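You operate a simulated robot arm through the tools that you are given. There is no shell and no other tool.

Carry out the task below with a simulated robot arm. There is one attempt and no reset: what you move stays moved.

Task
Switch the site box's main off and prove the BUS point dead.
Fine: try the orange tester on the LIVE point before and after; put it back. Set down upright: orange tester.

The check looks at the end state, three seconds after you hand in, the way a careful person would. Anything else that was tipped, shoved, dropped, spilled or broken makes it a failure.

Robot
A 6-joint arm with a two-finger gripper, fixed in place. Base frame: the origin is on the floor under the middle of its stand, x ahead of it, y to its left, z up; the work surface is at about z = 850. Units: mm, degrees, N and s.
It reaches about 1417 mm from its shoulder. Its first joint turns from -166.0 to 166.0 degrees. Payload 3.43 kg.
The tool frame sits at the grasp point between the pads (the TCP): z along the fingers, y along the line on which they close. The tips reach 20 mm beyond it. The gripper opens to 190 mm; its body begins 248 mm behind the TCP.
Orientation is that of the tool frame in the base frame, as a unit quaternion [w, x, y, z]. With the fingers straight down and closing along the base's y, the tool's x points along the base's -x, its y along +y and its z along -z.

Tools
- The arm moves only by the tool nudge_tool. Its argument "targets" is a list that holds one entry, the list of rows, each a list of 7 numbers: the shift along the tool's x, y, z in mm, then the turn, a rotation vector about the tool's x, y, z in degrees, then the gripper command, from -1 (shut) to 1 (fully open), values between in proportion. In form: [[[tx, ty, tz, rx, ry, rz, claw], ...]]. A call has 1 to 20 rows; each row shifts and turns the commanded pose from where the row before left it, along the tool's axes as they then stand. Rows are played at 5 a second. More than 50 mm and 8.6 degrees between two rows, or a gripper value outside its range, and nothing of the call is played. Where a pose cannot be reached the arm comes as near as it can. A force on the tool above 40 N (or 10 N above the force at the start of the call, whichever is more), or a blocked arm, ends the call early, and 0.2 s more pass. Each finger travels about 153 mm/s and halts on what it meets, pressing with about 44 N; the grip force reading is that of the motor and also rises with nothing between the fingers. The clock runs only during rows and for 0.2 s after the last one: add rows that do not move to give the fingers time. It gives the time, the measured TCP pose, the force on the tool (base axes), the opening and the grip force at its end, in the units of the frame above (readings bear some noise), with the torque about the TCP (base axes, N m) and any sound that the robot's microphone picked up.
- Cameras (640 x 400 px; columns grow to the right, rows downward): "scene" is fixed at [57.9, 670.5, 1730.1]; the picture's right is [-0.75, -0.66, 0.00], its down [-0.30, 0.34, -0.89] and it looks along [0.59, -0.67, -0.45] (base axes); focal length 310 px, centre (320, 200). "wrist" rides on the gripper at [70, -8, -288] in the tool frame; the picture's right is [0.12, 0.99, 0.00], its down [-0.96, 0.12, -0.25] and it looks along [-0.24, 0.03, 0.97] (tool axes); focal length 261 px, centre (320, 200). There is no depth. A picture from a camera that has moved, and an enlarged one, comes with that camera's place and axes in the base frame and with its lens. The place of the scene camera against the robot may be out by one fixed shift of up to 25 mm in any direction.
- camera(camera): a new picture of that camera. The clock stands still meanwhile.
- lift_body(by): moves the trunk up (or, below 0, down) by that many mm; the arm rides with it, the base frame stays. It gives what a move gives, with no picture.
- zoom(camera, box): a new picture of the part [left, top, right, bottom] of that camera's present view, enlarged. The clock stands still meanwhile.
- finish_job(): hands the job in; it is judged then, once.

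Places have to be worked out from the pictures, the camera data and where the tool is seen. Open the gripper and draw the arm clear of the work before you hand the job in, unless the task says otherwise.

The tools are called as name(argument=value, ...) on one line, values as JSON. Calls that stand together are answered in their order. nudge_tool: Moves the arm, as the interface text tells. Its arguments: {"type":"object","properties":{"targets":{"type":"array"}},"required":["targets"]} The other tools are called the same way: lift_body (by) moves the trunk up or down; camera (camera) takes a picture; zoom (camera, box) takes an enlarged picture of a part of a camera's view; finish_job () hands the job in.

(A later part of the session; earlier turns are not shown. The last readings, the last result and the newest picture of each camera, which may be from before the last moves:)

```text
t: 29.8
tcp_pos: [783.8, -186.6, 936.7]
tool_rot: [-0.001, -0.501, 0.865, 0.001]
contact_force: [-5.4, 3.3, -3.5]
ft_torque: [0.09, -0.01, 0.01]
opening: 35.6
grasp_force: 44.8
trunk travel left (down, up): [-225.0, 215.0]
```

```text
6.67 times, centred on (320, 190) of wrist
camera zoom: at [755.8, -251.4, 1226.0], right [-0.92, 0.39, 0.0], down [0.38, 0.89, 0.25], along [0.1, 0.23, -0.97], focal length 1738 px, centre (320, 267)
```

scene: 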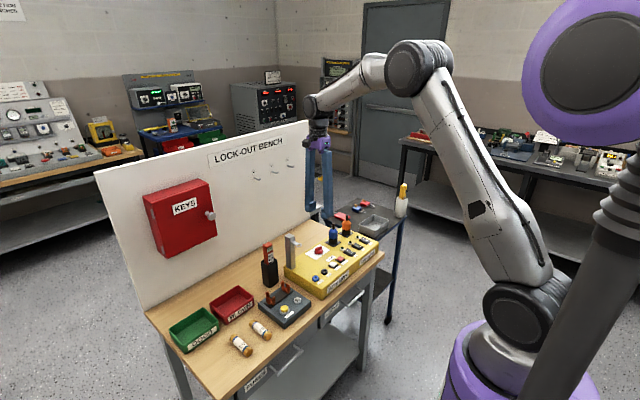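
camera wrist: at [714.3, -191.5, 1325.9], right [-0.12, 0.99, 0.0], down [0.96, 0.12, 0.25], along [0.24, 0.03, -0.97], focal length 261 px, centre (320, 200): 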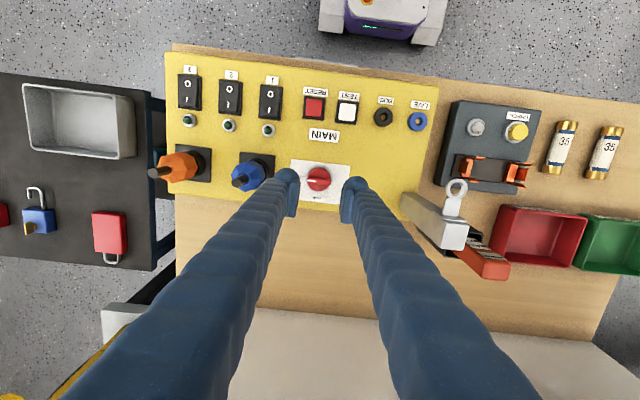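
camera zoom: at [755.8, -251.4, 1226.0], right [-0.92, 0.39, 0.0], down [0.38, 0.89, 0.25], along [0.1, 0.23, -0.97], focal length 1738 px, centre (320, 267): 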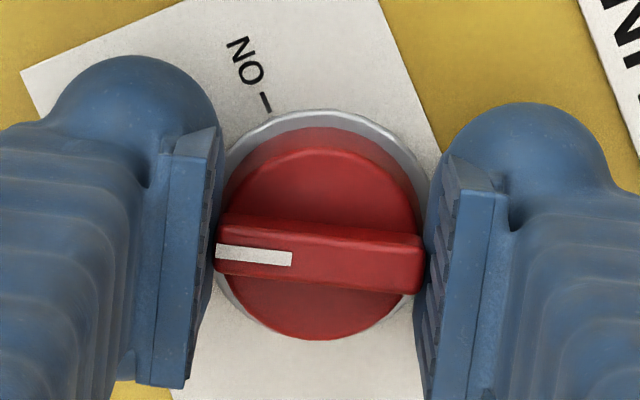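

At 60° now with low loads. I'll turn the remaining 30° to OFF.

nudge_tool(targets=[[[0, 0, 0, 0, 0, -6, -1], [0, 0, 0, 0, 0, -6, -1], [0, 0, 0, 0, 0, -6, -1], [0, 0, 0, 0, 0, -6, -1], [0, 0, 0, 0, 0, -6, -1], [0, 0, 0, 0, 0, 0, -1], [0, 0, 0, 0, 0, 0, -1]]])

camera(camera="wrist")

zoom(camera="wrist", box=[280, 160, 360, 220])

zoom(camera="scene", box=[295, 205, 365, 265])

```text
t: 31.4
tcp_pos: [785.3, -186.6, 937.9]
tool_rot: [-0.002, -0.707, 0.707, 0.001]
contact_force: [-1.6, 3.7, -13.2]
ft_torque: [0.07, -0.02, 0.03]
opening: 35.4
grasp_force: 44.8
trunk travel left (down, up): [-225.0, 215.0]
```

```text
taken
camera wrist: at [792.9, -256.8, 1226.0], right [-0.99, -0.12, 0.0], down [-0.12, 0.96, 0.25], along [-0.03, 0.25, -0.97], focal length 261 px, centre (320, 200)
```

wrist: 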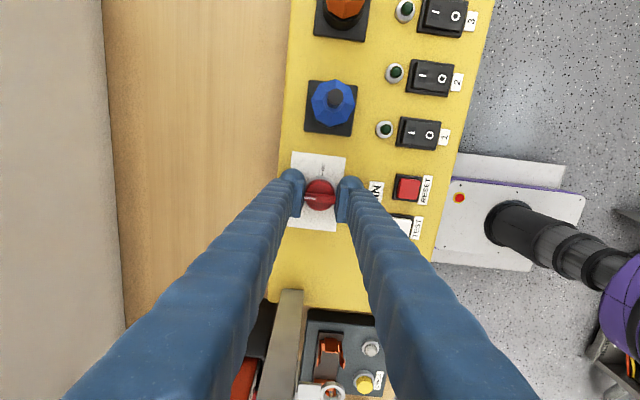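

```text
6.67 times, centred on (320, 190) of wrist
camera zoom: at [792.9, -256.8, 1226.0], right [-0.99, -0.12, 0.0], down [-0.12, 0.96, 0.25], along [-0.03, 0.25, -0.97], focal length 1738 px, centre (320, 267)
```

zoom: 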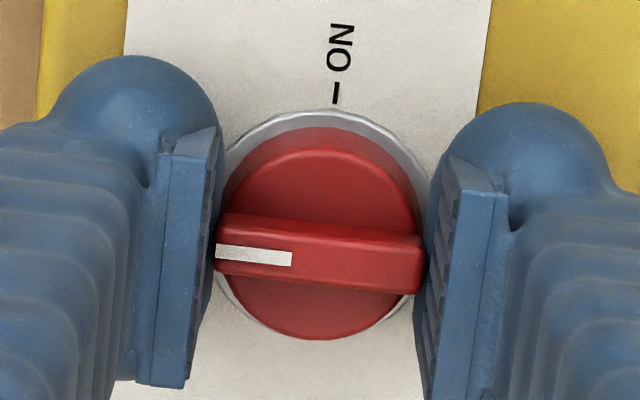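

```text
6.67 times, centred on (330, 235) of scene
camera zoom: at [57.9, 670.5, 1730.1], right [-0.75, -0.66, 0.0], down [-0.3, 0.34, -0.89], along [0.59, -0.67, -0.45], focal length 2068 px, centre (253, -33)
```

zoom: 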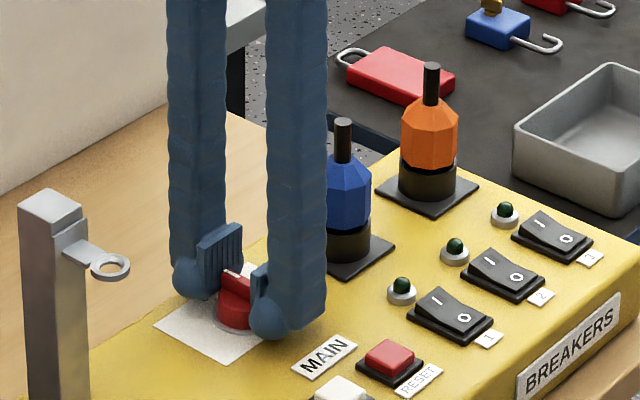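

The pointer is at 90° toward OFF with very little torque. I'll add 3° to make sure it is fully home, then open the fingers.

nudge_tool(targets=[[[0, 0, 0, 0, 0, -3, -1], [0, 0, 0, 0, 0, 0, -1], [0, 0, 0, 0, 0, 0, -0.8], [0, 0, 0, 0, 0, 0, -0.5], [0, 0, 0, 0, 0, 0, -0.5], [0, 0, 0, 0, 0, 0, -0.5]]])

zoom(camera="wrist", box=[280, 160, 360, 220])

```text
t: 32.8
tcp_pos: [782.9, -185.8, 938.1]
tool_rot: [0.0, 0.725, -0.689, 0.0]
contact_force: [0.7, -0.4, -1.2]
ft_torque: [0.02, 0.04, -0.04]
opening: 47.7
grasp_force: 0.0
trunk travel left (down, up): [-225.0, 215.0]
```

```text
6.67 times, centred on (320, 190) of wrist
camera zoom: at [795.9, -256.6, 1226.5], right [-0.99, -0.17, 0.0], down [-0.17, 0.95, 0.25], along [-0.04, 0.24, -0.97], focal length 1738 px, centre (320, 267)
```

zoom: 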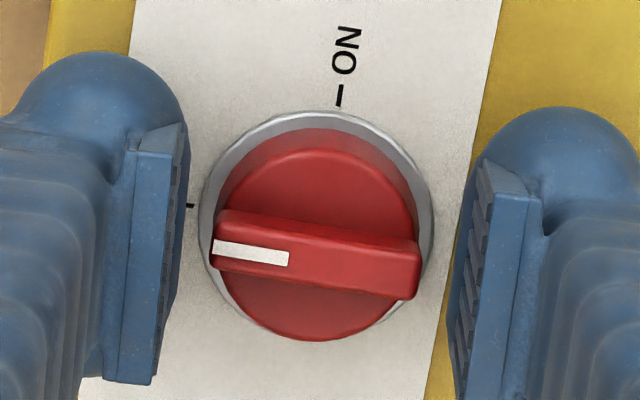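

The knob is at OFF, bar square to the plate. I'll lift straight up and verify with a clear view.

nudge_tool(targets=[[[0, 0, -15, 0, 0, 0, -0.5], [0, 0, -30, 0, 0, 0, -0.5], [0, 0, -40, 0, 0, 0, -0.5], [0, 0, -40, 0, 0, 0, -0.5], [0, 0, -40, 0, 0, 0, -0.5], [0, 0, 0, 0, 0, 8.5, -0.3], [0, 0, 0, 0, 0, 8.5, -0.1], [0, 0, 0, 0, 0, 8.5, 0.1], [0, 0, 0, 0, 0, 8.5, 0.1], [0, 0, 0, 0, 0, 8.5, 0.1], [0, 0, 0, 0, 0, 8.5, 0.1], [0, 0, 0, 0, 0, 8.5, 0.1], [0, 0, 0, 0, 0, 8.5, 0.1], [0, 0, 0, 0, 0, 8.5, 0.1], [0, 0, 0, 0, 0, 8.5, 0.1], [0, 0, 0, 0, 0, 8.0, 0.1], [0, 0, 0, 0, 0, 0, 0.1]]])

camera(camera="wrist")

zoom(camera="scene", box=[295, 205, 365, 265])

```text
t: 36.4
tcp_pos: [782.9, -186.1, 1102.3]
tool_rot: [-0.001, 0.001, 1.0, 0.0]
contact_force: [0.2, 1.2, -0.3]
ft_torque: [0.0, -0.01, 0.01]
opening: 104.4
grasp_force: 0.1
trunk travel left (down, up): [-225.0, 215.0]
```

```text
taken
camera wrist: at [712.6, -194.7, 1390.8], right [-0.12, 0.99, 0.0], down [0.96, 0.11, 0.25], along [0.24, 0.03, -0.97], focal length 261 px, centre (320, 200)
```

wrist: 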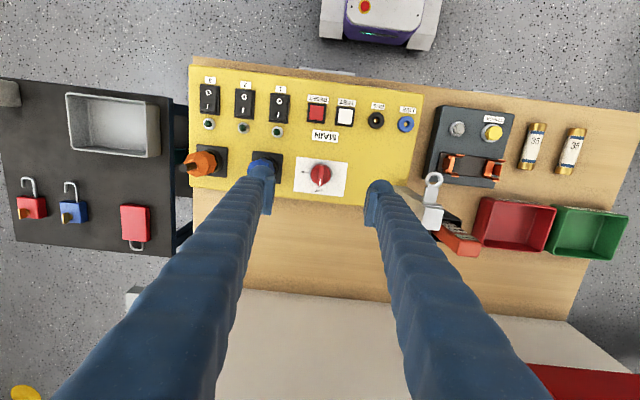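

```text
6.67 times, centred on (330, 235) of scene
camera zoom: at [57.9, 670.5, 1730.1], right [-0.75, -0.66, 0.0], down [-0.3, 0.34, -0.89], along [0.59, -0.67, -0.45], focal length 2068 px, centre (253, -33)
```

zoom: 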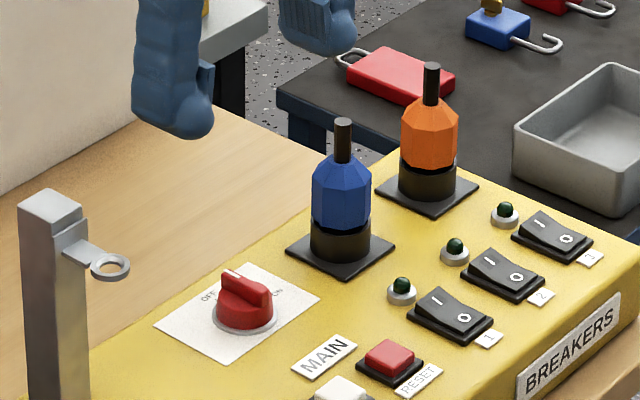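

Main is OFF. Now the tester: I'll raise and move over toward its holder for a close look at it and the neighbouring post.

nudge_tool(targets=[[[0, 0, -49, 0, 0, 0, 0.5], [0, 0, -49, 0, 0, 0, 0.8], [-9.4, 45.2, 0, 0, 0, 0, 0.8], [-9.4, 45.2, 0, 0, 0, 0, 0.8], [-9.4, 45.2, 0, 0, 0, 0, 0.8], [-9.4, 45.2, 0, 0, 0, 0, 0.8], [-9.4, 45.2, 0, 0, 0, 0, 0.8], [0, 0, 0, 0, 0, 0, 0.8], [0, 0, 0, 0, 0, 0, 0.8]]])

camera(camera="wrist")

camera(camera="scene")

```text
t: 38.4
tcp_pos: [829.8, 40.0, 1200.8]
tool_rot: [-0.001, 0.001, 1.0, 0.0]
contact_force: [-0.4, 0.5, 0.1]
ft_torque: [0.1, 0.03, 0.0]
opening: 171.0
grasp_force: 0.0
trunk travel left (down, up): [-225.0, 215.0]
```

```text
taken
camera wrist: at [760.0, 30.8, 1489.2], right [-0.12, 0.99, 0.0], down [0.96, 0.11, 0.25], along [0.24, 0.03, -0.97], focal length 261 px, centre (320, 200)
```

wrist: 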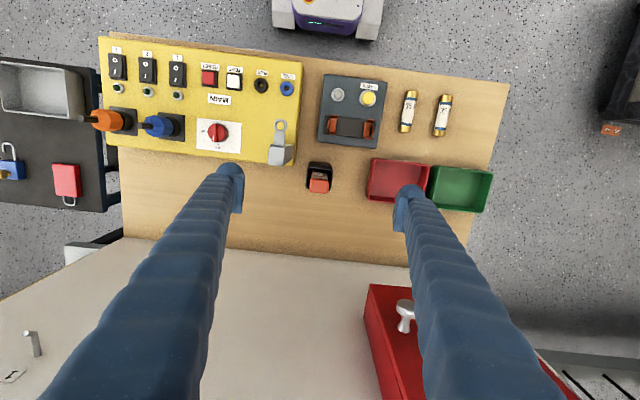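

```text
taken
```

scene: 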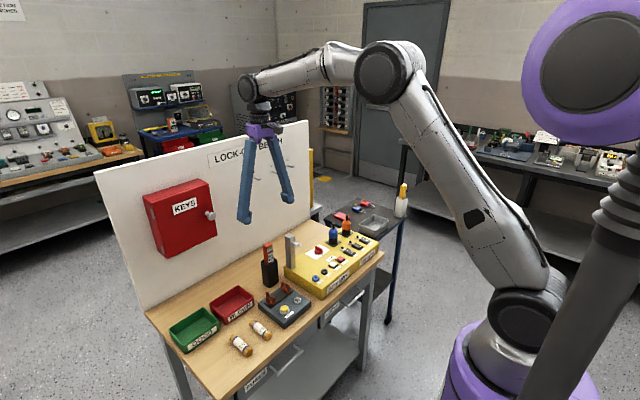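

zoom(camera="wrist", box=[260, 110, 340, 200])

zoom(camera="wrist", box=[300, 155, 340, 200])

```text
4.44 times, centred on (300, 155) of wrist
camera zoom: at [760.0, 30.8, 1489.2], right [-0.12, 0.99, 0.0], down [0.96, 0.11, 0.25], along [0.24, 0.03, -0.97], focal length 1158 px, centre (409, 400)
```

zoom: 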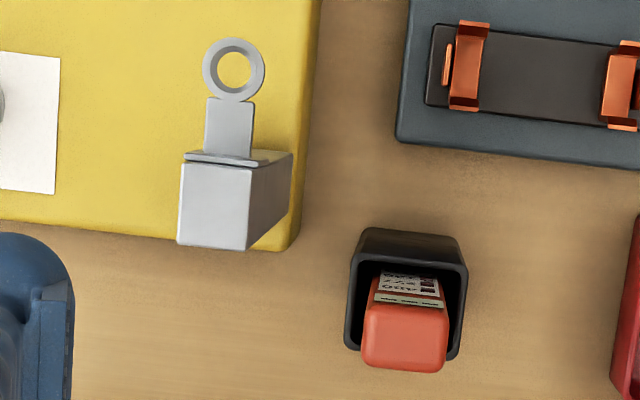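

```text
8.89 times, centred on (320, 178) of wrist
camera zoom: at [760.0, 30.8, 1489.2], right [-0.12, 0.99, 0.0], down [0.96, 0.11, 0.25], along [0.24, 0.03, -0.97], focal length 2317 px, centre (320, 400)
```

zoom: 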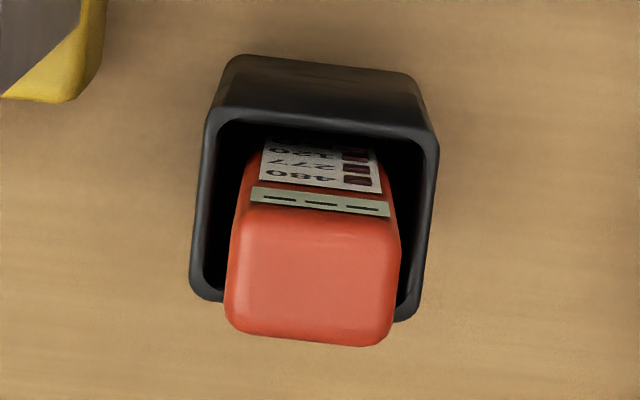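

Tester top is near (849, 40, 1033), about 31 mm wide in y; holder rim near z≈947; the post's near corner is around (820, −23, 1054). I'll narrow the opening to ~52 mm so the −y finger clears the post, and descend to z≈1085 to refine.

nudge_tool(targets=[[[-9.8, 0.2, 0, 0, 0, 0, 0.2], [-9.7, 0.2, 0, 0, 0, 0, -0.3], [0, 0, 0, 0, 0, 0, -0.45], [0, 0, 0, 0, 0, 0, -0.45], [0, 0, 40, 0, 0, 0, -0.45], [0, 0, 40, 0, 0, 0, -0.45], [0, 0, 35, 0, 0, 0, -0.45], [0, 0, 0, 0, 0, 0, -0.45], [0, 0, 0, 0, 0, 0, -0.45], [0, 0, 0, 0, 0, 0, -0.45]]])

camera(camera="wrist")

zoom(camera="wrist", box=[270, 140, 370, 220])

zoom(camera="scene", box=[230, 190, 320, 290])

```text
t: 40.6
tcp_pos: [849.7, 41.3, 1087.0]
tool_rot: [0.0, 0.0, 1.0, 0.001]
contact_force: [0.3, -0.6, -0.1]
ft_torque: [-0.02, 0.02, 0.03]
opening: 52.5
grasp_force: 0.1
trunk travel left (down, up): [-225.0, 215.0]
```

```text
taken
camera wrist: at [779.9, 34.2, 1375.0], right [-0.12, 0.99, 0.0], down [0.96, 0.12, 0.25], along [0.24, 0.03, -0.97], focal length 261 px, centre (320, 200)
```

wrist: 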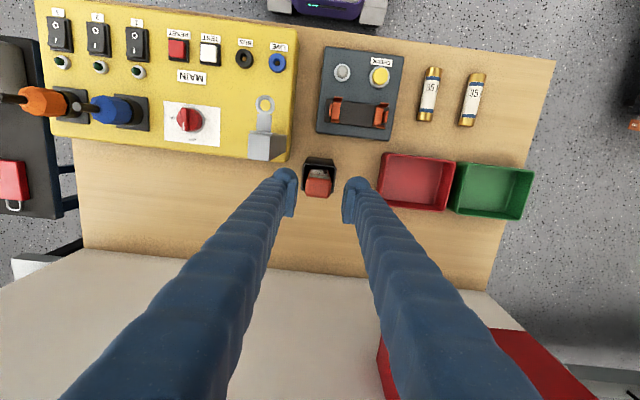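

```text
5.00 times, centred on (320, 180) of wrist
camera zoom: at [779.9, 34.2, 1375.0], right [-0.12, 0.99, 0.0], down [0.96, 0.12, 0.25], along [0.24, 0.03, -0.97], focal length 1303 px, centre (320, 300)
```

zoom: 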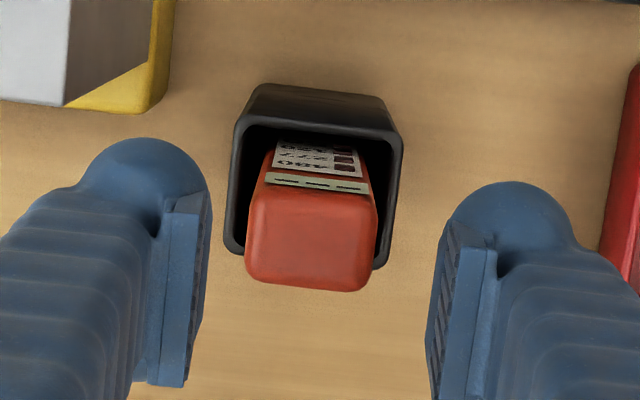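

```text
4.00 times, centred on (275, 240) of scene
camera zoom: at [57.9, 670.5, 1730.1], right [-0.75, -0.66, 0.0], down [-0.3, 0.34, -0.89], along [0.59, -0.67, -0.45], focal length 1240 px, centre (500, 40)
```

zoom: 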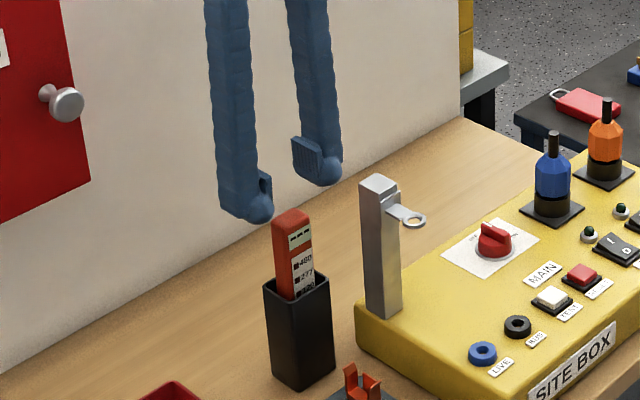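

The tester is within 2 mm of the grip axis. I'll correct and descend around it to TCP z≈1003 with clearance each side.

nudge_tool(targets=[[[0, -1.6, 10, 0, 0, 0, -0.45], [0, 0, 15, 0, 0, 0, -0.45], [0, 0, 15, 0, 0, 0, -0.45], [0, 0, 15, 0, 0, 0, -0.45], [0, 0, 15, 0, 0, 0, -0.45], [0, 0, 14, 0, 0, 0, -0.45], [0, 0, 0, 0, 0, 0, -0.45], [0, 0, 0, 0, 0, 0, -0.45]]])

zoom(camera="wrist", box=[270, 140, 370, 220])

zoom(camera="scene", box=[240, 200, 320, 290])

```text
t: 42.4
tcp_pos: [851.2, 37.3, 1001.8]
tool_rot: [-0.001, 0.0, 1.0, -0.002]
contact_force: [0.2, -0.5, -0.8]
ft_torque: [-0.02, -0.03, 0.0]
opening: 52.1
grasp_force: 0.1
trunk travel left (down, up): [-225.0, 215.0]
```

```text
5.00 times, centred on (320, 180) of wrist
camera zoom: at [779.2, 29.5, 1290.4], right [-0.12, 0.99, 0.0], down [0.96, 0.12, 0.25], along [0.24, 0.03, -0.97], focal length 1303 px, centre (320, 300)
```

zoom: 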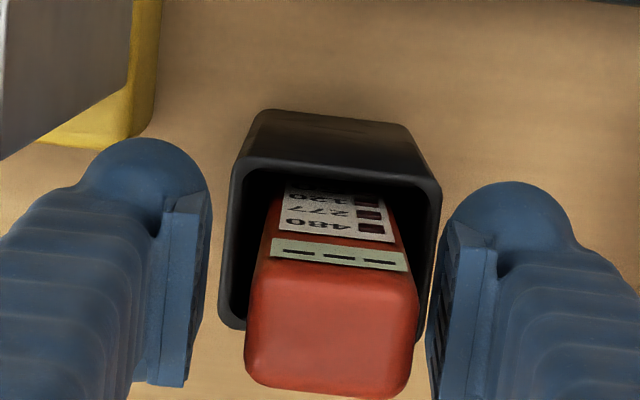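

```text
4.44 times, centred on (280, 245) of scene
camera zoom: at [57.9, 670.5, 1730.1], right [-0.75, -0.66, 0.0], down [-0.3, 0.34, -0.89], along [0.59, -0.67, -0.45], focal length 1378 px, centre (498, 0)
```

zoom: 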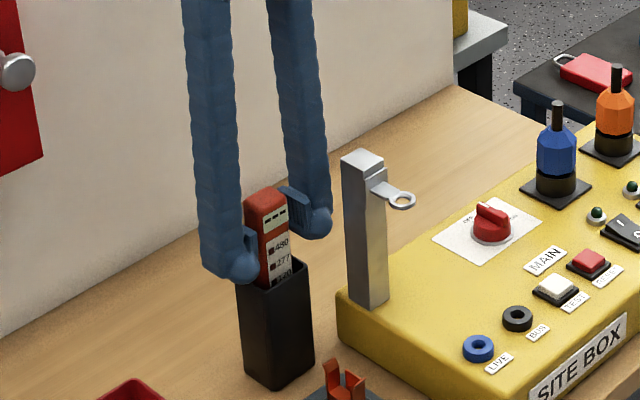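

Clearances: −y side is wider, so I'll shift +3.3 mm in y and then close slowly on the tester.

nudge_tool(targets=[[[0, 3.3, 0, 0, 0, 0, -0.45], [0, 0, 0, 0, 0, 0, -0.45], [0, 0, 0, 0, 0, 0, -0.45]]])

zoom(camera="wrist", box=[270, 140, 370, 220])

```text
t: 43.2
tcp_pos: [850.0, 41.5, 999.4]
tool_rot: [-0.001, 0.0, 1.0, 0.0]
contact_force: [0.2, 0.8, -0.1]
ft_torque: [0.06, 0.01, -0.02]
opening: 52.2
grasp_force: 0.0
trunk travel left (down, up): [-225.0, 215.0]
```

```text
5.00 times, centred on (320, 180) of wrist
camera zoom: at [779.5, 33.4, 1289.6], right [-0.12, 0.99, 0.0], down [0.96, 0.12, 0.25], along [0.24, 0.03, -0.97], focal length 1303 px, centre (320, 300)
```

zoom: 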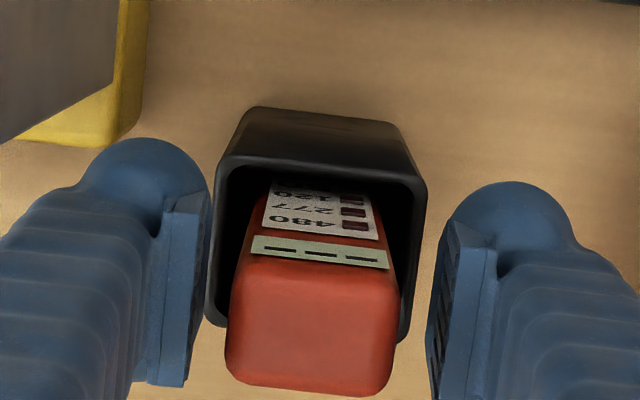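

Well centred now. Closing on the tester.

nudge_tool(targets=[[[0, 0, 0, 0, 0, 0, -0.55], [0, 0, 0, 0, 0, 0, -0.65], [0, 0, 0, 0, 0, 0, -0.75], [0, 0, 0, 0, 0, 0, -1], [0, 0, 0, 0, 0, 0, -1], [0, 0, 0, 0, 0, 0, -1]]])

zoom(camera="wrist", box=[270, 140, 370, 220])

zoom(camera="scene", box=[240, 200, 320, 290])

```text
t: 44.6
tcp_pos: [850.2, 41.7, 1002.1]
tool_rot: [0.0, 0.001, 1.0, 0.0]
contact_force: [0.4, 0.5, -0.4]
ft_torque: [0.01, 0.0, -0.02]
opening: 32.5
grasp_force: 43.8
trunk travel left (down, up): [-225.0, 215.0]
```

```text
5.00 times, centred on (320, 180) of wrist
camera zoom: at [779.5, 33.4, 1289.6], right [-0.12, 0.99, 0.0], down [0.96, 0.12, 0.25], along [0.24, 0.03, -0.97], focal length 1303 px, centre (320, 300)
```

zoom: 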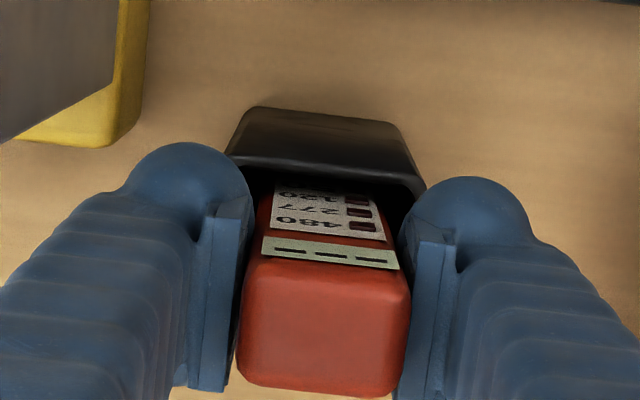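

```text
4.44 times, centred on (280, 245) of scene
camera zoom: at [57.9, 670.5, 1730.1], right [-0.75, -0.66, 0.0], down [-0.3, 0.34, -0.89], along [0.59, -0.67, -0.45], focal length 1378 px, centre (498, 0)
```

zoom: 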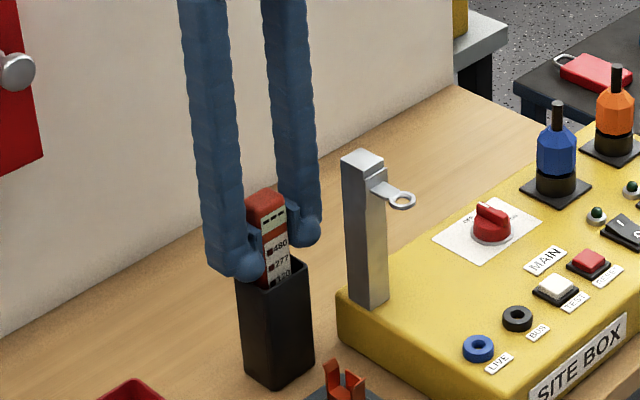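

Tester gripped at 32.5 mm, 44 N. I'll lift straight up ~170 mm in steps to clear the holder and look at its tip.

nudge_tool(targets=[[[0, 0, -10, 0, 0, 0, -1], [0, 0, -15, 0, 0, 0, -1], [0, 0, -20, 0, 0, 0, -1], [0, 0, -25, 0, 0, 0, -1], [0, 0, -25, 0, 0, 0, -1], [0, 0, -25, 0, 0, 0, -1], [0, 0, -25, 0, 0, 0, -1], [0, 0, -25, 0, 0, 0, -1], [0, 0, 0, 0, 0, 0, -1], [0, 0, 0, 0, 0, 0, -1]]])

zoom(camera="scene", box=[225, 150, 325, 290])

camera(camera="wrist")

```text
t: 46.8
tcp_pos: [849.4, 40.6, 1172.5]
tool_rot: [0.0, 0.001, 1.0, 0.0]
contact_force: [-0.5, 0.0, -1.9]
ft_torque: [0.0, 0.0, 0.0]
opening: 32.8
grasp_force: 44.1
trunk travel left (down, up): [-225.0, 215.0]
```

```text
2.86 times, centred on (275, 220) of scene
camera zoom: at [57.9, 670.5, 1730.1], right [-0.75, -0.66, 0.0], down [-0.3, 0.34, -0.89], along [0.59, -0.67, -0.45], focal length 886 px, centre (449, 143)
```

zoom: 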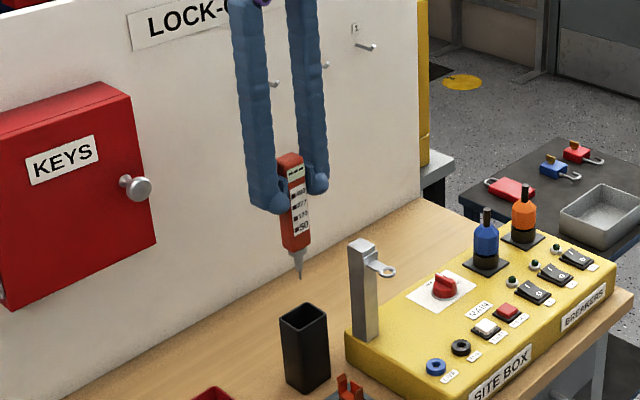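

```text
taken
camera wrist: at [778.1, 32.1, 1460.5], right [-0.12, 0.99, 0.0], down [0.96, 0.12, 0.25], along [0.24, 0.03, -0.97], focal length 261 px, centre (320, 200)
```

wrist: 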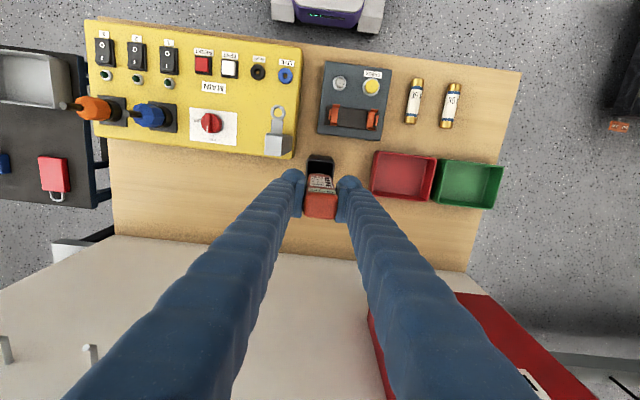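

The tester is lifted free with a probe tip at the bottom. I'll zoom in to measure the tip and its lamps.

zoom(camera="scene", box=[305, 195, 345, 250])

zoom(camera="scene", box=[310, 195, 350, 255])

zoom(camera="scene", box=[305, 190, 345, 255])

zoom(camera="scene", box=[300, 198, 350, 255])

```text
7.27 times, centred on (325, 222) of scene
camera zoom: at [57.9, 670.5, 1730.1], right [-0.75, -0.66, 0.0], down [-0.3, 0.34, -0.89], along [0.59, -0.67, -0.45], focal length 2256 px, centre (284, 36)
```

zoom: 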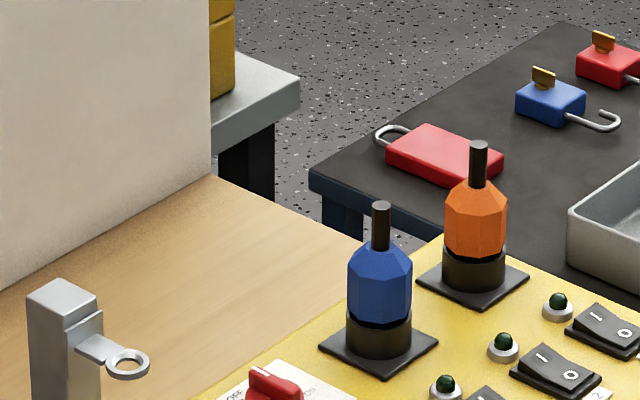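

```text
6.67 times, centred on (330, 225) of scene
camera zoom: at [57.9, 670.5, 1730.1], right [-0.75, -0.66, 0.0], down [-0.3, 0.34, -0.89], along [0.59, -0.67, -0.45], focal length 2068 px, centre (253, 33)
```

zoom: 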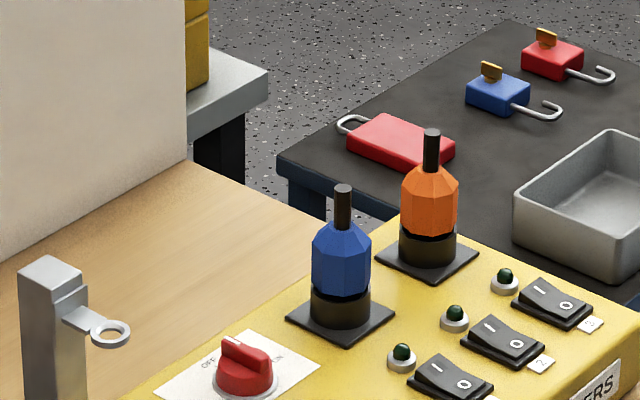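

```text
6.15 times, centred on (325, 222) of scene
camera zoom: at [57.9, 670.5, 1730.1], right [-0.75, -0.66, 0.0], down [-0.3, 0.34, -0.89], along [0.59, -0.67, -0.45], focal length 1908 px, centre (289, 62)
```

zoom: 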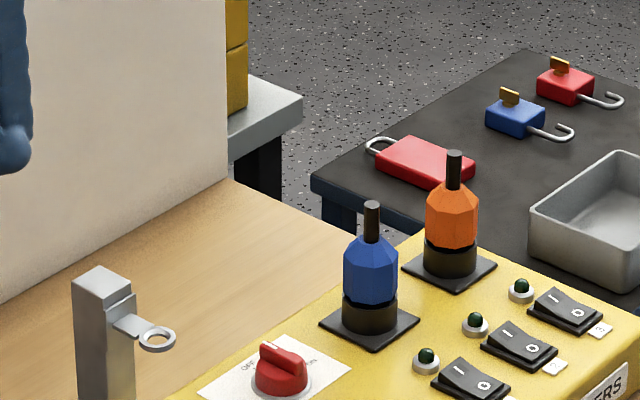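

```text
7.02 times, centred on (325, 226) of scene
camera zoom: at [57.9, 670.5, 1730.1], right [-0.75, -0.66, 0.0], down [-0.3, 0.34, -0.89], along [0.59, -0.67, -0.45], focal length 2176 px, centre (285, 14)
```

zoom: 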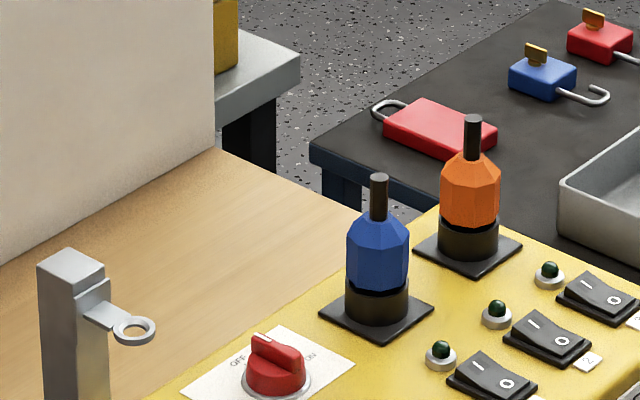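

I aimed the enlargements wrong; the tester is around column 266. Zooming there.

zoom(camera="scene", box=[245, 195, 295, 255])

```text
6.67 times, centred on (270, 225) of scene
camera zoom: at [57.9, 670.5, 1730.1], right [-0.75, -0.66, 0.0], down [-0.3, 0.34, -0.89], along [0.59, -0.67, -0.45], focal length 2068 px, centre (653, 33)
```

zoom: 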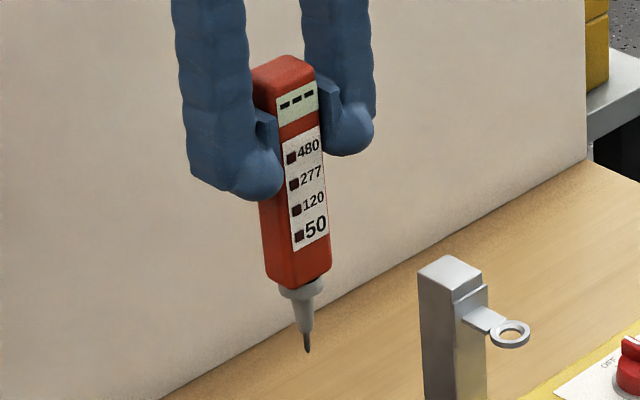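

The probe tip is about 150 mm below the TCP and the tester hangs vertical; lamps are dark. I'll carry it toward −x (clear of the post), then −y to above LIVE, and come down partway.

nudge_tool(targets=[[[42.75, 0, 0, 0, 0, 0, -1], [42.75, 0, 0, 0, 0, 0, -1], [42.75, 0, 0, 0, 0, 0, -1], [42.75, 0, 0, 0, 0, 0, -1], [0, -44, 0, 0, 0, 0, -1], [0, -44, 0, 0, 0, 0, -1], [0, 0, 30, 0, 0, 0, -1], [0, 0, 30, 0, 0, 0, -1], [0, 0, 0, 0, 0, 0, -1], [0, 0, 0, 0, 0, 0, -1], [0, 0, 0, 0, 0, 0, -1]]])

camera(camera="scene")

camera(camera="wrist")

zoom(camera="wrist", box=[280, 130, 360, 190])

```text
t: 49.2
tcp_pos: [678.3, -50.0, 1111.8]
tool_rot: [0.0, 0.001, 1.0, 0.0]
contact_force: [0.2, 0.4, -2.4]
ft_torque: [0.02, 0.02, -0.02]
opening: 33.0
grasp_force: 43.6
trunk travel left (down, up): [-225.0, 215.0]
```

```text
taken
```

scene: 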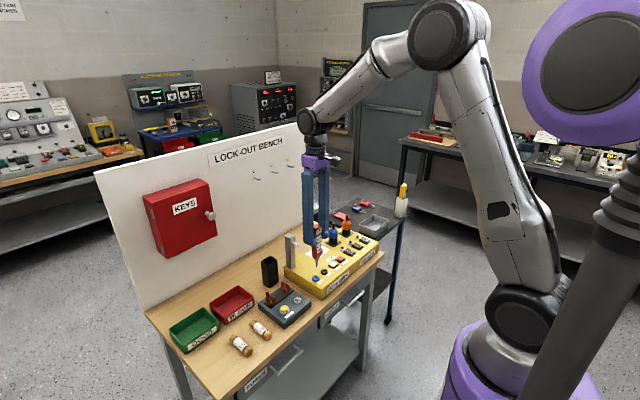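

```text
taken
camera wrist: at [606.8, -58.3, 1399.8], right [-0.12, 0.99, 0.0], down [0.96, 0.12, 0.25], along [0.24, 0.03, -0.97], focal length 261 px, centre (320, 200)
```

wrist: 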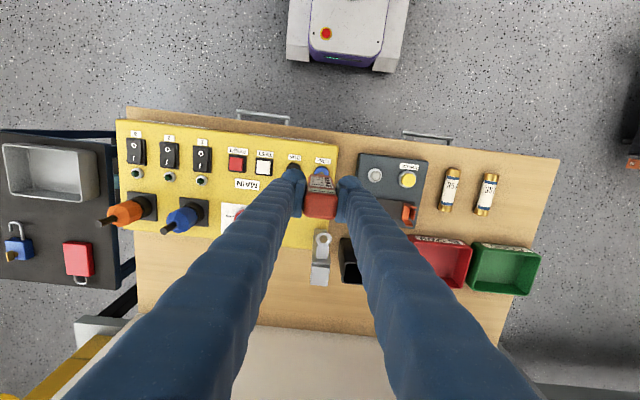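

```text
6.67 times, centred on (320, 160) of wrist
camera zoom: at [606.8, -58.3, 1399.8], right [-0.12, 0.99, 0.0], down [0.96, 0.12, 0.25], along [0.24, 0.03, -0.97], focal length 1738 px, centre (320, 467)
```

zoom: 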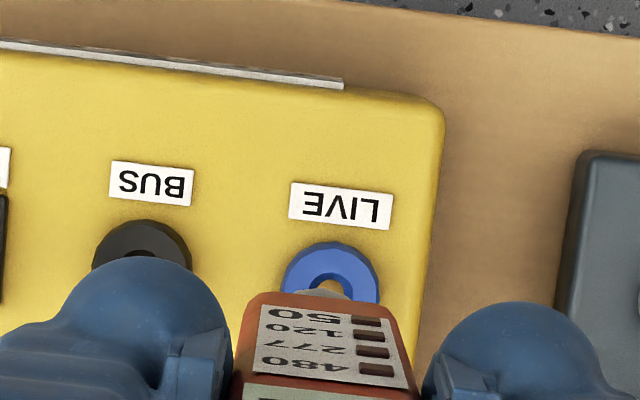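

LIVE is at about TCP + (0.7, 3.8) mm per the wrist view. I'll check the tip in the scene view before correcting.

zoom(camera="scene", box=[295, 225, 345, 290])

```text
6.15 times, centred on (320, 258) of scene
camera zoom: at [57.9, 670.5, 1730.1], right [-0.75, -0.66, 0.0], down [-0.3, 0.34, -0.89], along [0.59, -0.67, -0.45], focal length 1908 px, centre (320, -154)
```

zoom: 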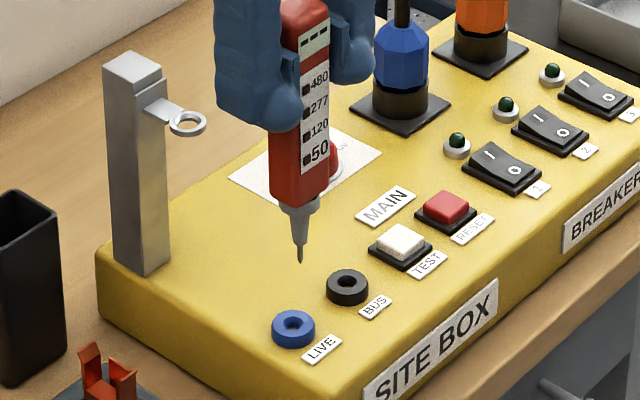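

The tip is slightly off to −y as expected. I'll shift about (+1.2, +4.6) mm and descend 30 mm to bring the tip ~15 mm above the LIVE ring.

nudge_tool(targets=[[[-1.2, 4.6, 0, 0, 0, 0, -1], [0, 0, 10, 0, 0, 0, -1], [0, 0, 10, 0, 0, 0, -1], [0, 0, 10, 0, 0, 0, -1], [0, 0, 0, 0, 0, 0, -1], [0, 0, 0, 0, 0, 0, -1]]])

zoom(camera="scene", box=[300, 240, 340, 290])

zoom(camera="wrist", box=[280, 130, 360, 190])

```text
t: 50.6
tcp_pos: [681.4, -44.0, 1082.0]
tool_rot: [0.001, 0.0, 1.0, 0.0]
contact_force: [-0.7, -0.2, -1.5]
ft_torque: [0.0, 0.02, 0.0]
opening: 32.6
grasp_force: 44.0
trunk travel left (down, up): [-225.0, 215.0]
```

```text
8.00 times, centred on (320, 265) of scene
camera zoom: at [57.9, 670.5, 1730.1], right [-0.75, -0.66, 0.0], down [-0.3, 0.34, -0.89], along [0.59, -0.67, -0.45], focal length 2481 px, centre (320, -320)
```

zoom: 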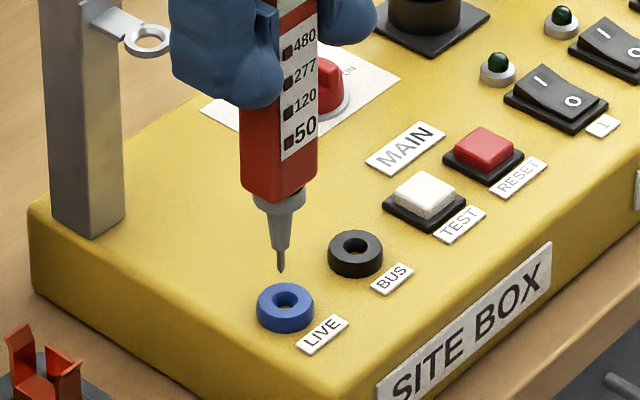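

```text
6.67 times, centred on (320, 160) of wrist
camera zoom: at [609.9, -51.8, 1371.2], right [-0.12, 0.99, 0.0], down [0.96, 0.12, 0.25], along [0.24, 0.03, -0.97], focal length 1738 px, centre (320, 467)
```

zoom: 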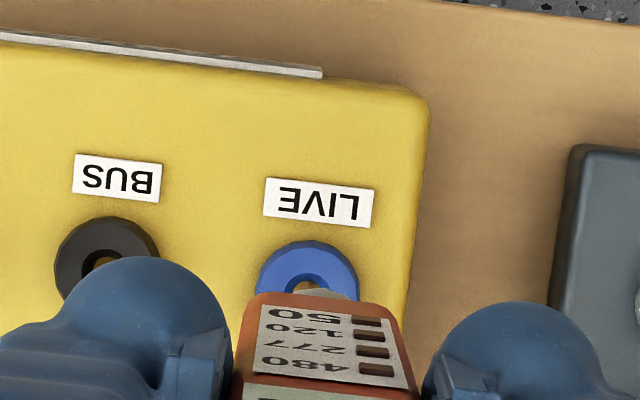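

The tip is close to the hole now: scene view asks for about (−1.6, −1.1) mm more. I'll correct and come down 9 mm, then re-check before entering.

nudge_tool(targets=[[[1.6, -1.1, 0, 0, 0, 0, -1], [0, 0, 4.5, 0, 0, 0, -1], [0, 0, 4.5, 0, 0, 0, -1], [0, 0, 0, 0, 0, 0, -1], [0, 0, 0, 0, 0, 0, -1]]])

zoom(camera="scene", box=[305, 245, 335, 285])

zoom(camera="wrist", box=[280, 130, 360, 190])

```text
t: 51.8
tcp_pos: [680.5, -43.9, 1073.4]
tool_rot: [-0.002, 0.001, 1.0, 0.0]
contact_force: [0.2, 1.2, -1.6]
ft_torque: [0.0, -0.03, 0.0]
opening: 32.5
grasp_force: 44.7
trunk travel left (down, up): [-225.0, 215.0]
```

```text
10.00 times, centred on (320, 265) of scene
camera zoom: at [57.9, 670.5, 1730.1], right [-0.75, -0.66, 0.0], down [-0.3, 0.34, -0.89], along [0.59, -0.67, -0.45], focal length 3101 px, centre (320, -450)
```

zoom: 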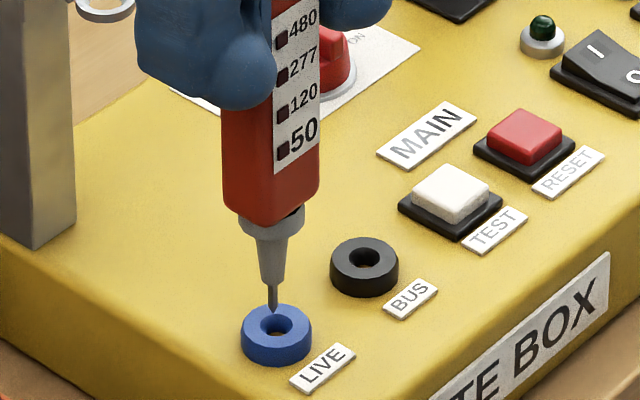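

```text
6.67 times, centred on (320, 160) of wrist
camera zoom: at [608.4, -51.3, 1361.8], right [-0.12, 0.99, 0.0], down [0.96, 0.12, 0.25], along [0.24, 0.03, -0.97], focal length 1738 px, centre (320, 467)
```

zoom: 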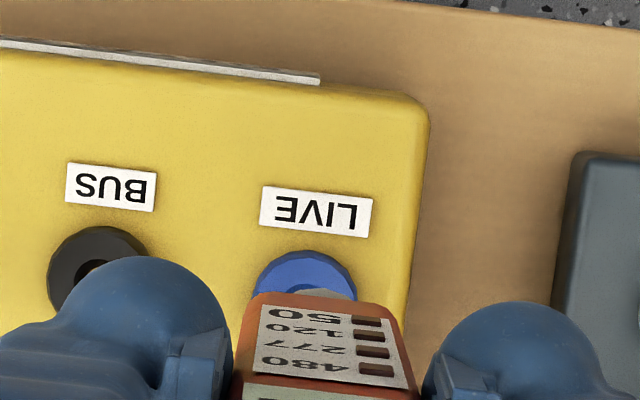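

Tip is lined up with the LIVE hole in the scene view, about 5 mm above it. I'll lower in 1.5 mm rows and watch the force and lamps.

nudge_tool(targets=[[[0, -0.5, 1.5, 0, 0, 0, -1], [0, 0, 1.5, 0, 0, 0, -1], [0, 0, 1.5, 0, 0, 0, -1], [0, 0, 1.5, 0, 0, 0, -1], [0, 0, 0, 0, 0, 0, -1]]])

zoom(camera="scene", box=[305, 245, 335, 285])

```text
t: 53.0
tcp_pos: [680.1, -44.1, 1065.2]
tool_rot: [0.001, 0.0, 1.0, 0.0]
contact_force: [0.1, -0.2, -2.7]
ft_torque: [0.01, 0.0, -0.03]
opening: 33.0
grasp_force: 44.0
trunk travel left (down, up): [-225.0, 215.0]
```

```text
10.00 times, centred on (320, 265) of scene
camera zoom: at [57.9, 670.5, 1730.1], right [-0.75, -0.66, 0.0], down [-0.3, 0.34, -0.89], along [0.59, -0.67, -0.45], focal length 3101 px, centre (320, -450)
```

zoom: 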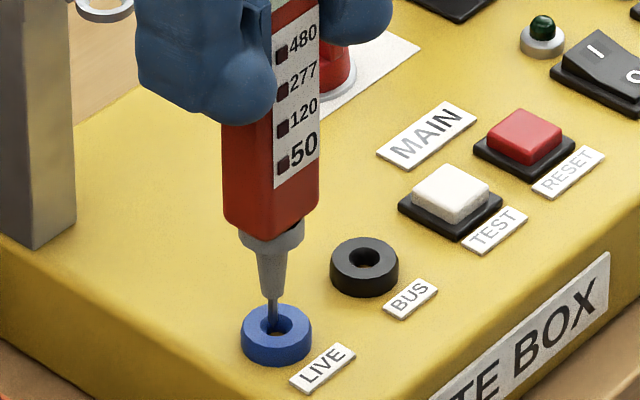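

The tip appears to be entering the hole. Zooming in closer.

zoom(camera="scene", box=[308, 265, 324, 285])

```text
16.00 times, centred on (316, 275) of scene
camera zoom: at [57.9, 670.5, 1730.1], right [-0.75, -0.66, 0.0], down [-0.3, 0.34, -0.89], along [0.59, -0.67, -0.45], focal length 4962 px, centre (384, -1000)
```

zoom: 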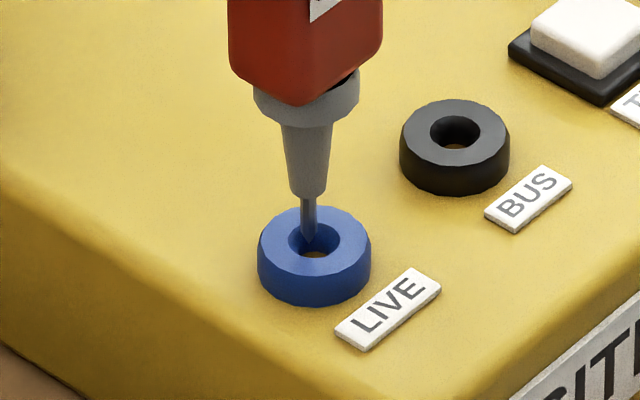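

The tip is inside the hole's rim, ~1.5 mm left of centre. I'll nudge slightly and lower 2 mm more.

nudge_tool(targets=[[[0.6, -0.8, 0, 0, 0, 0, -1], [0, 0, 1, 0, 0, 0, -1], [0, 0, 1, 0, 0, 0, -1], [0, 0, 0, 0, 0, 0, -1], [0, 0, 0, 0, 0, 0, -1]]])

zoom(camera="scene", box=[308, 265, 324, 285])

zoom(camera="scene", box=[300, 240, 330, 270])

```text
t: 54.2
tcp_pos: [680.6, -44.6, 1065.5]
tool_rot: [0.001, -0.001, 1.0, -0.001]
contact_force: [0.5, 0.1, -1.3]
ft_torque: [0.01, 0.0, 0.0]
opening: 32.8
grasp_force: 44.1
trunk travel left (down, up): [-225.0, 215.0]
```

```text
16.00 times, centred on (316, 275) of scene
camera zoom: at [57.9, 670.5, 1730.1], right [-0.75, -0.66, 0.0], down [-0.3, 0.34, -0.89], along [0.59, -0.67, -0.45], focal length 4962 px, centre (384, -1000)
```

zoom: 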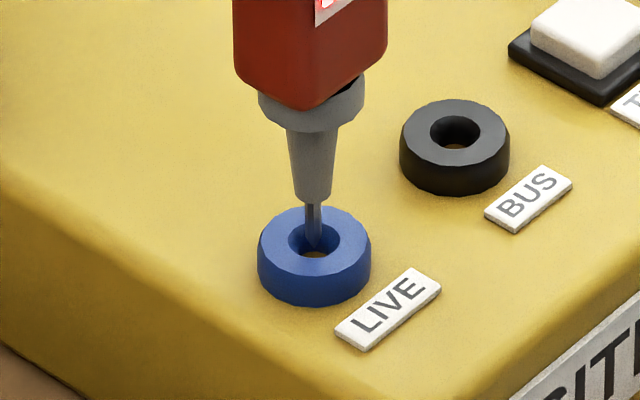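

```text
13.33 times, centred on (315, 255) of scene
camera zoom: at [57.9, 670.5, 1730.1], right [-0.75, -0.66, 0.0], down [-0.3, 0.34, -0.89], along [0.59, -0.67, -0.45], focal length 4135 px, centre (387, -533)
```

zoom: 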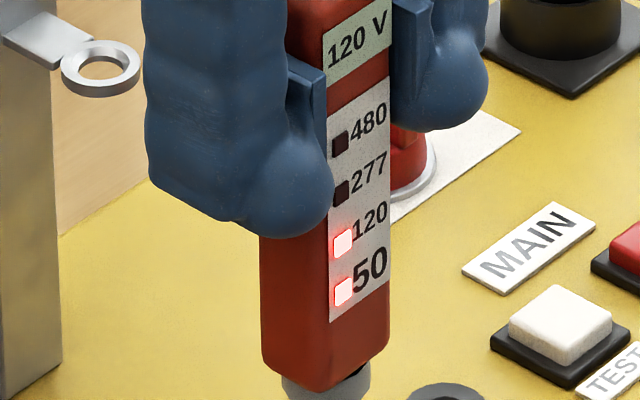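

The tester reads 120 V on LIVE with the 120 and 50 lamps lit. I'll dwell one second, then lift 25 mm and shift −52.4 mm in y to above BUS.

nudge_tool(targets=[[[0, 0, 0, 0, 0, 0, -1], [0, 0, 0, 0, 0, 0, -1], [0, 0, 0, 0, 0, 0, -1], [0, 0, 0, 0, 0, 0, -1], [0, 0, 0, 0, 0, 0, -1]]])

zoom(camera="scene", box=[300, 240, 330, 285])

nudge_tool(targets=[[[0, 0, -8, 0, 0, 0, -1], [0, 0, -17, 0, 0, 0, -1], [0, -26.2, 0, 0, 0, 0, -1], [0, -26.2, 0, 0, 0, 0, -1], [0, 0, 0, 0, 0, 0, -1], [0, 0, 0, 0, 0, 0, -1]]])

zoom(camera="scene", box=[305, 240, 340, 285])

zoom(camera="wrist", box=[280, 130, 360, 190])

```text
t: 55.4
tcp_pos: [679.4, -43.2, 1064.8]
tool_rot: [-0.001, 0.0, 1.0, 0.0]
contact_force: [0.3, -0.2, 0.0]
ft_torque: [-0.05, -0.01, 0.02]
opening: 32.7
grasp_force: 44.0
trunk travel left (down, up): [-225.0, 215.0]
```

```text
8.89 times, centred on (315, 262) of scene
camera zoom: at [57.9, 670.5, 1730.1], right [-0.75, -0.66, 0.0], down [-0.3, 0.34, -0.89], along [0.59, -0.67, -0.45], focal length 2757 px, centre (364, -356)
```

zoom: 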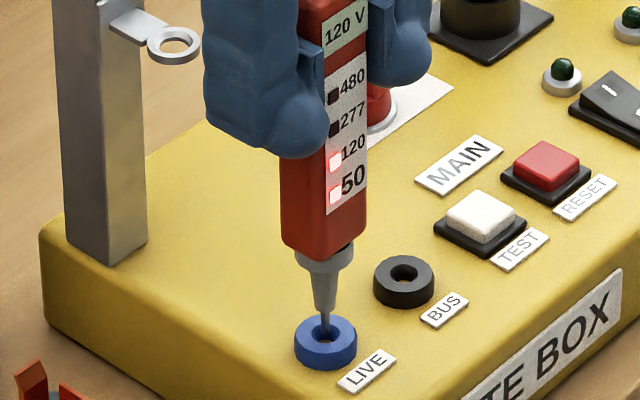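

```text
t: 56.8
tcp_pos: [680.4, -98.8, 1088.7]
tool_rot: [-0.001, 0.0, 1.0, -0.001]
contact_force: [-0.9, 0.1, -2.0]
ft_torque: [-0.05, 0.01, -0.02]
opening: 32.6
grasp_force: 44.2
trunk travel left (down, up): [-225.0, 215.0]
```

```text
8.89 times, centred on (322, 262) of scene
camera zoom: at [57.9, 670.5, 1730.1], right [-0.75, -0.66, 0.0], down [-0.3, 0.34, -0.89], along [0.59, -0.67, -0.45], focal length 2757 px, centre (298, -356)
```

zoom: 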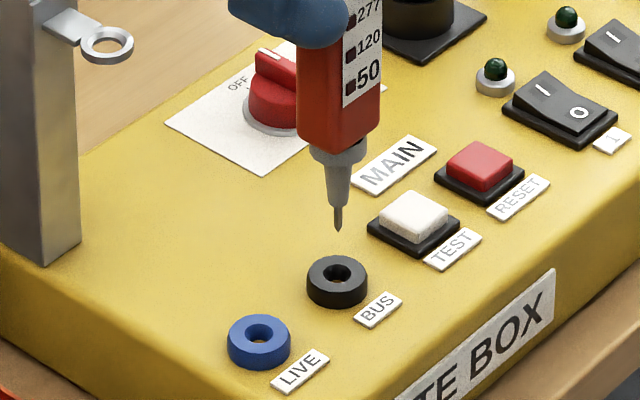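

```text
6.67 times, centred on (320, 160) of wrist
camera zoom: at [608.8, -107.0, 1377.3], right [-0.12, 0.99, 0.0], down [0.96, 0.12, 0.25], along [0.24, 0.03, -0.97], focal length 1738 px, centre (320, 467)
```

zoom: 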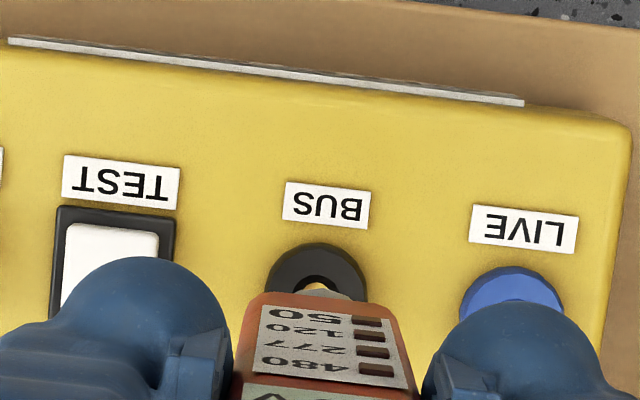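

The tip is nicely lined up over BUS in the scene view. I'll lower 14 mm and re-check.

nudge_tool(targets=[[[0, 0, 5, 0, 0, 0, -1], [0, 0, 5, 0, 0, 0, -1], [0, 0, 4, 0, 0, 0, -1], [0, 0, 0, 0, 0, 0, -1], [0, 0, 0, 0, 0, 0, -1]]])

zoom(camera="scene", box=[312, 255, 336, 285])

zoom(camera="wrist", box=[280, 130, 360, 190])

```text
t: 58.0
tcp_pos: [678.4, -98.6, 1075.6]
tool_rot: [-0.001, 0.0, 1.0, -0.001]
contact_force: [0.5, 0.1, -1.6]
ft_torque: [0.02, -0.01, 0.0]
opening: 32.8
grasp_force: 43.7
trunk travel left (down, up): [-225.0, 215.0]
```

```text
13.33 times, centred on (324, 270) of scene
camera zoom: at [57.9, 670.5, 1730.1], right [-0.75, -0.66, 0.0], down [-0.3, 0.34, -0.89], along [0.59, -0.67, -0.45], focal length 4135 px, centre (267, -733)
```

zoom: 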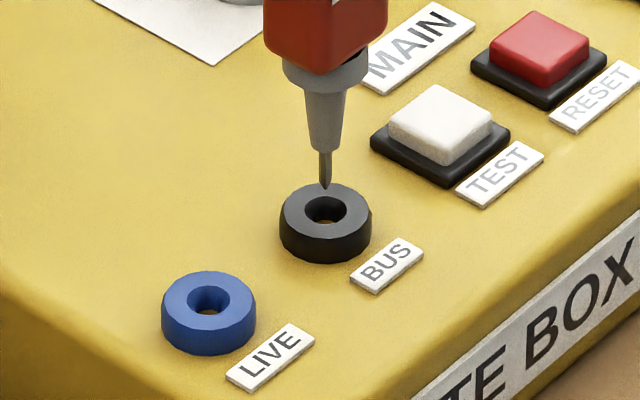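

```text
6.67 times, centred on (320, 160) of wrist
camera zoom: at [608.2, -105.7, 1363.2], right [-0.12, 0.99, 0.0], down [0.96, 0.12, 0.25], along [0.24, 0.03, -0.97], focal length 1738 px, centre (320, 467)
```

zoom: 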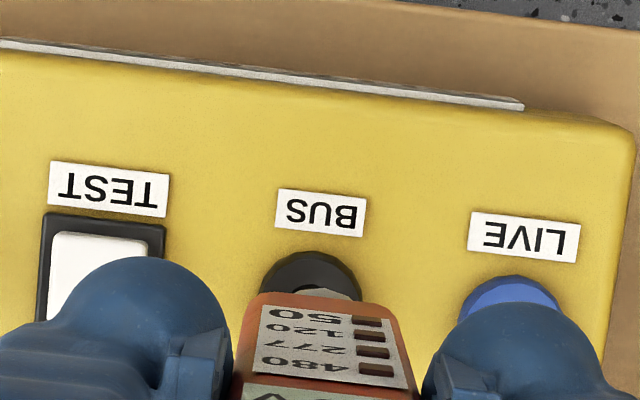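

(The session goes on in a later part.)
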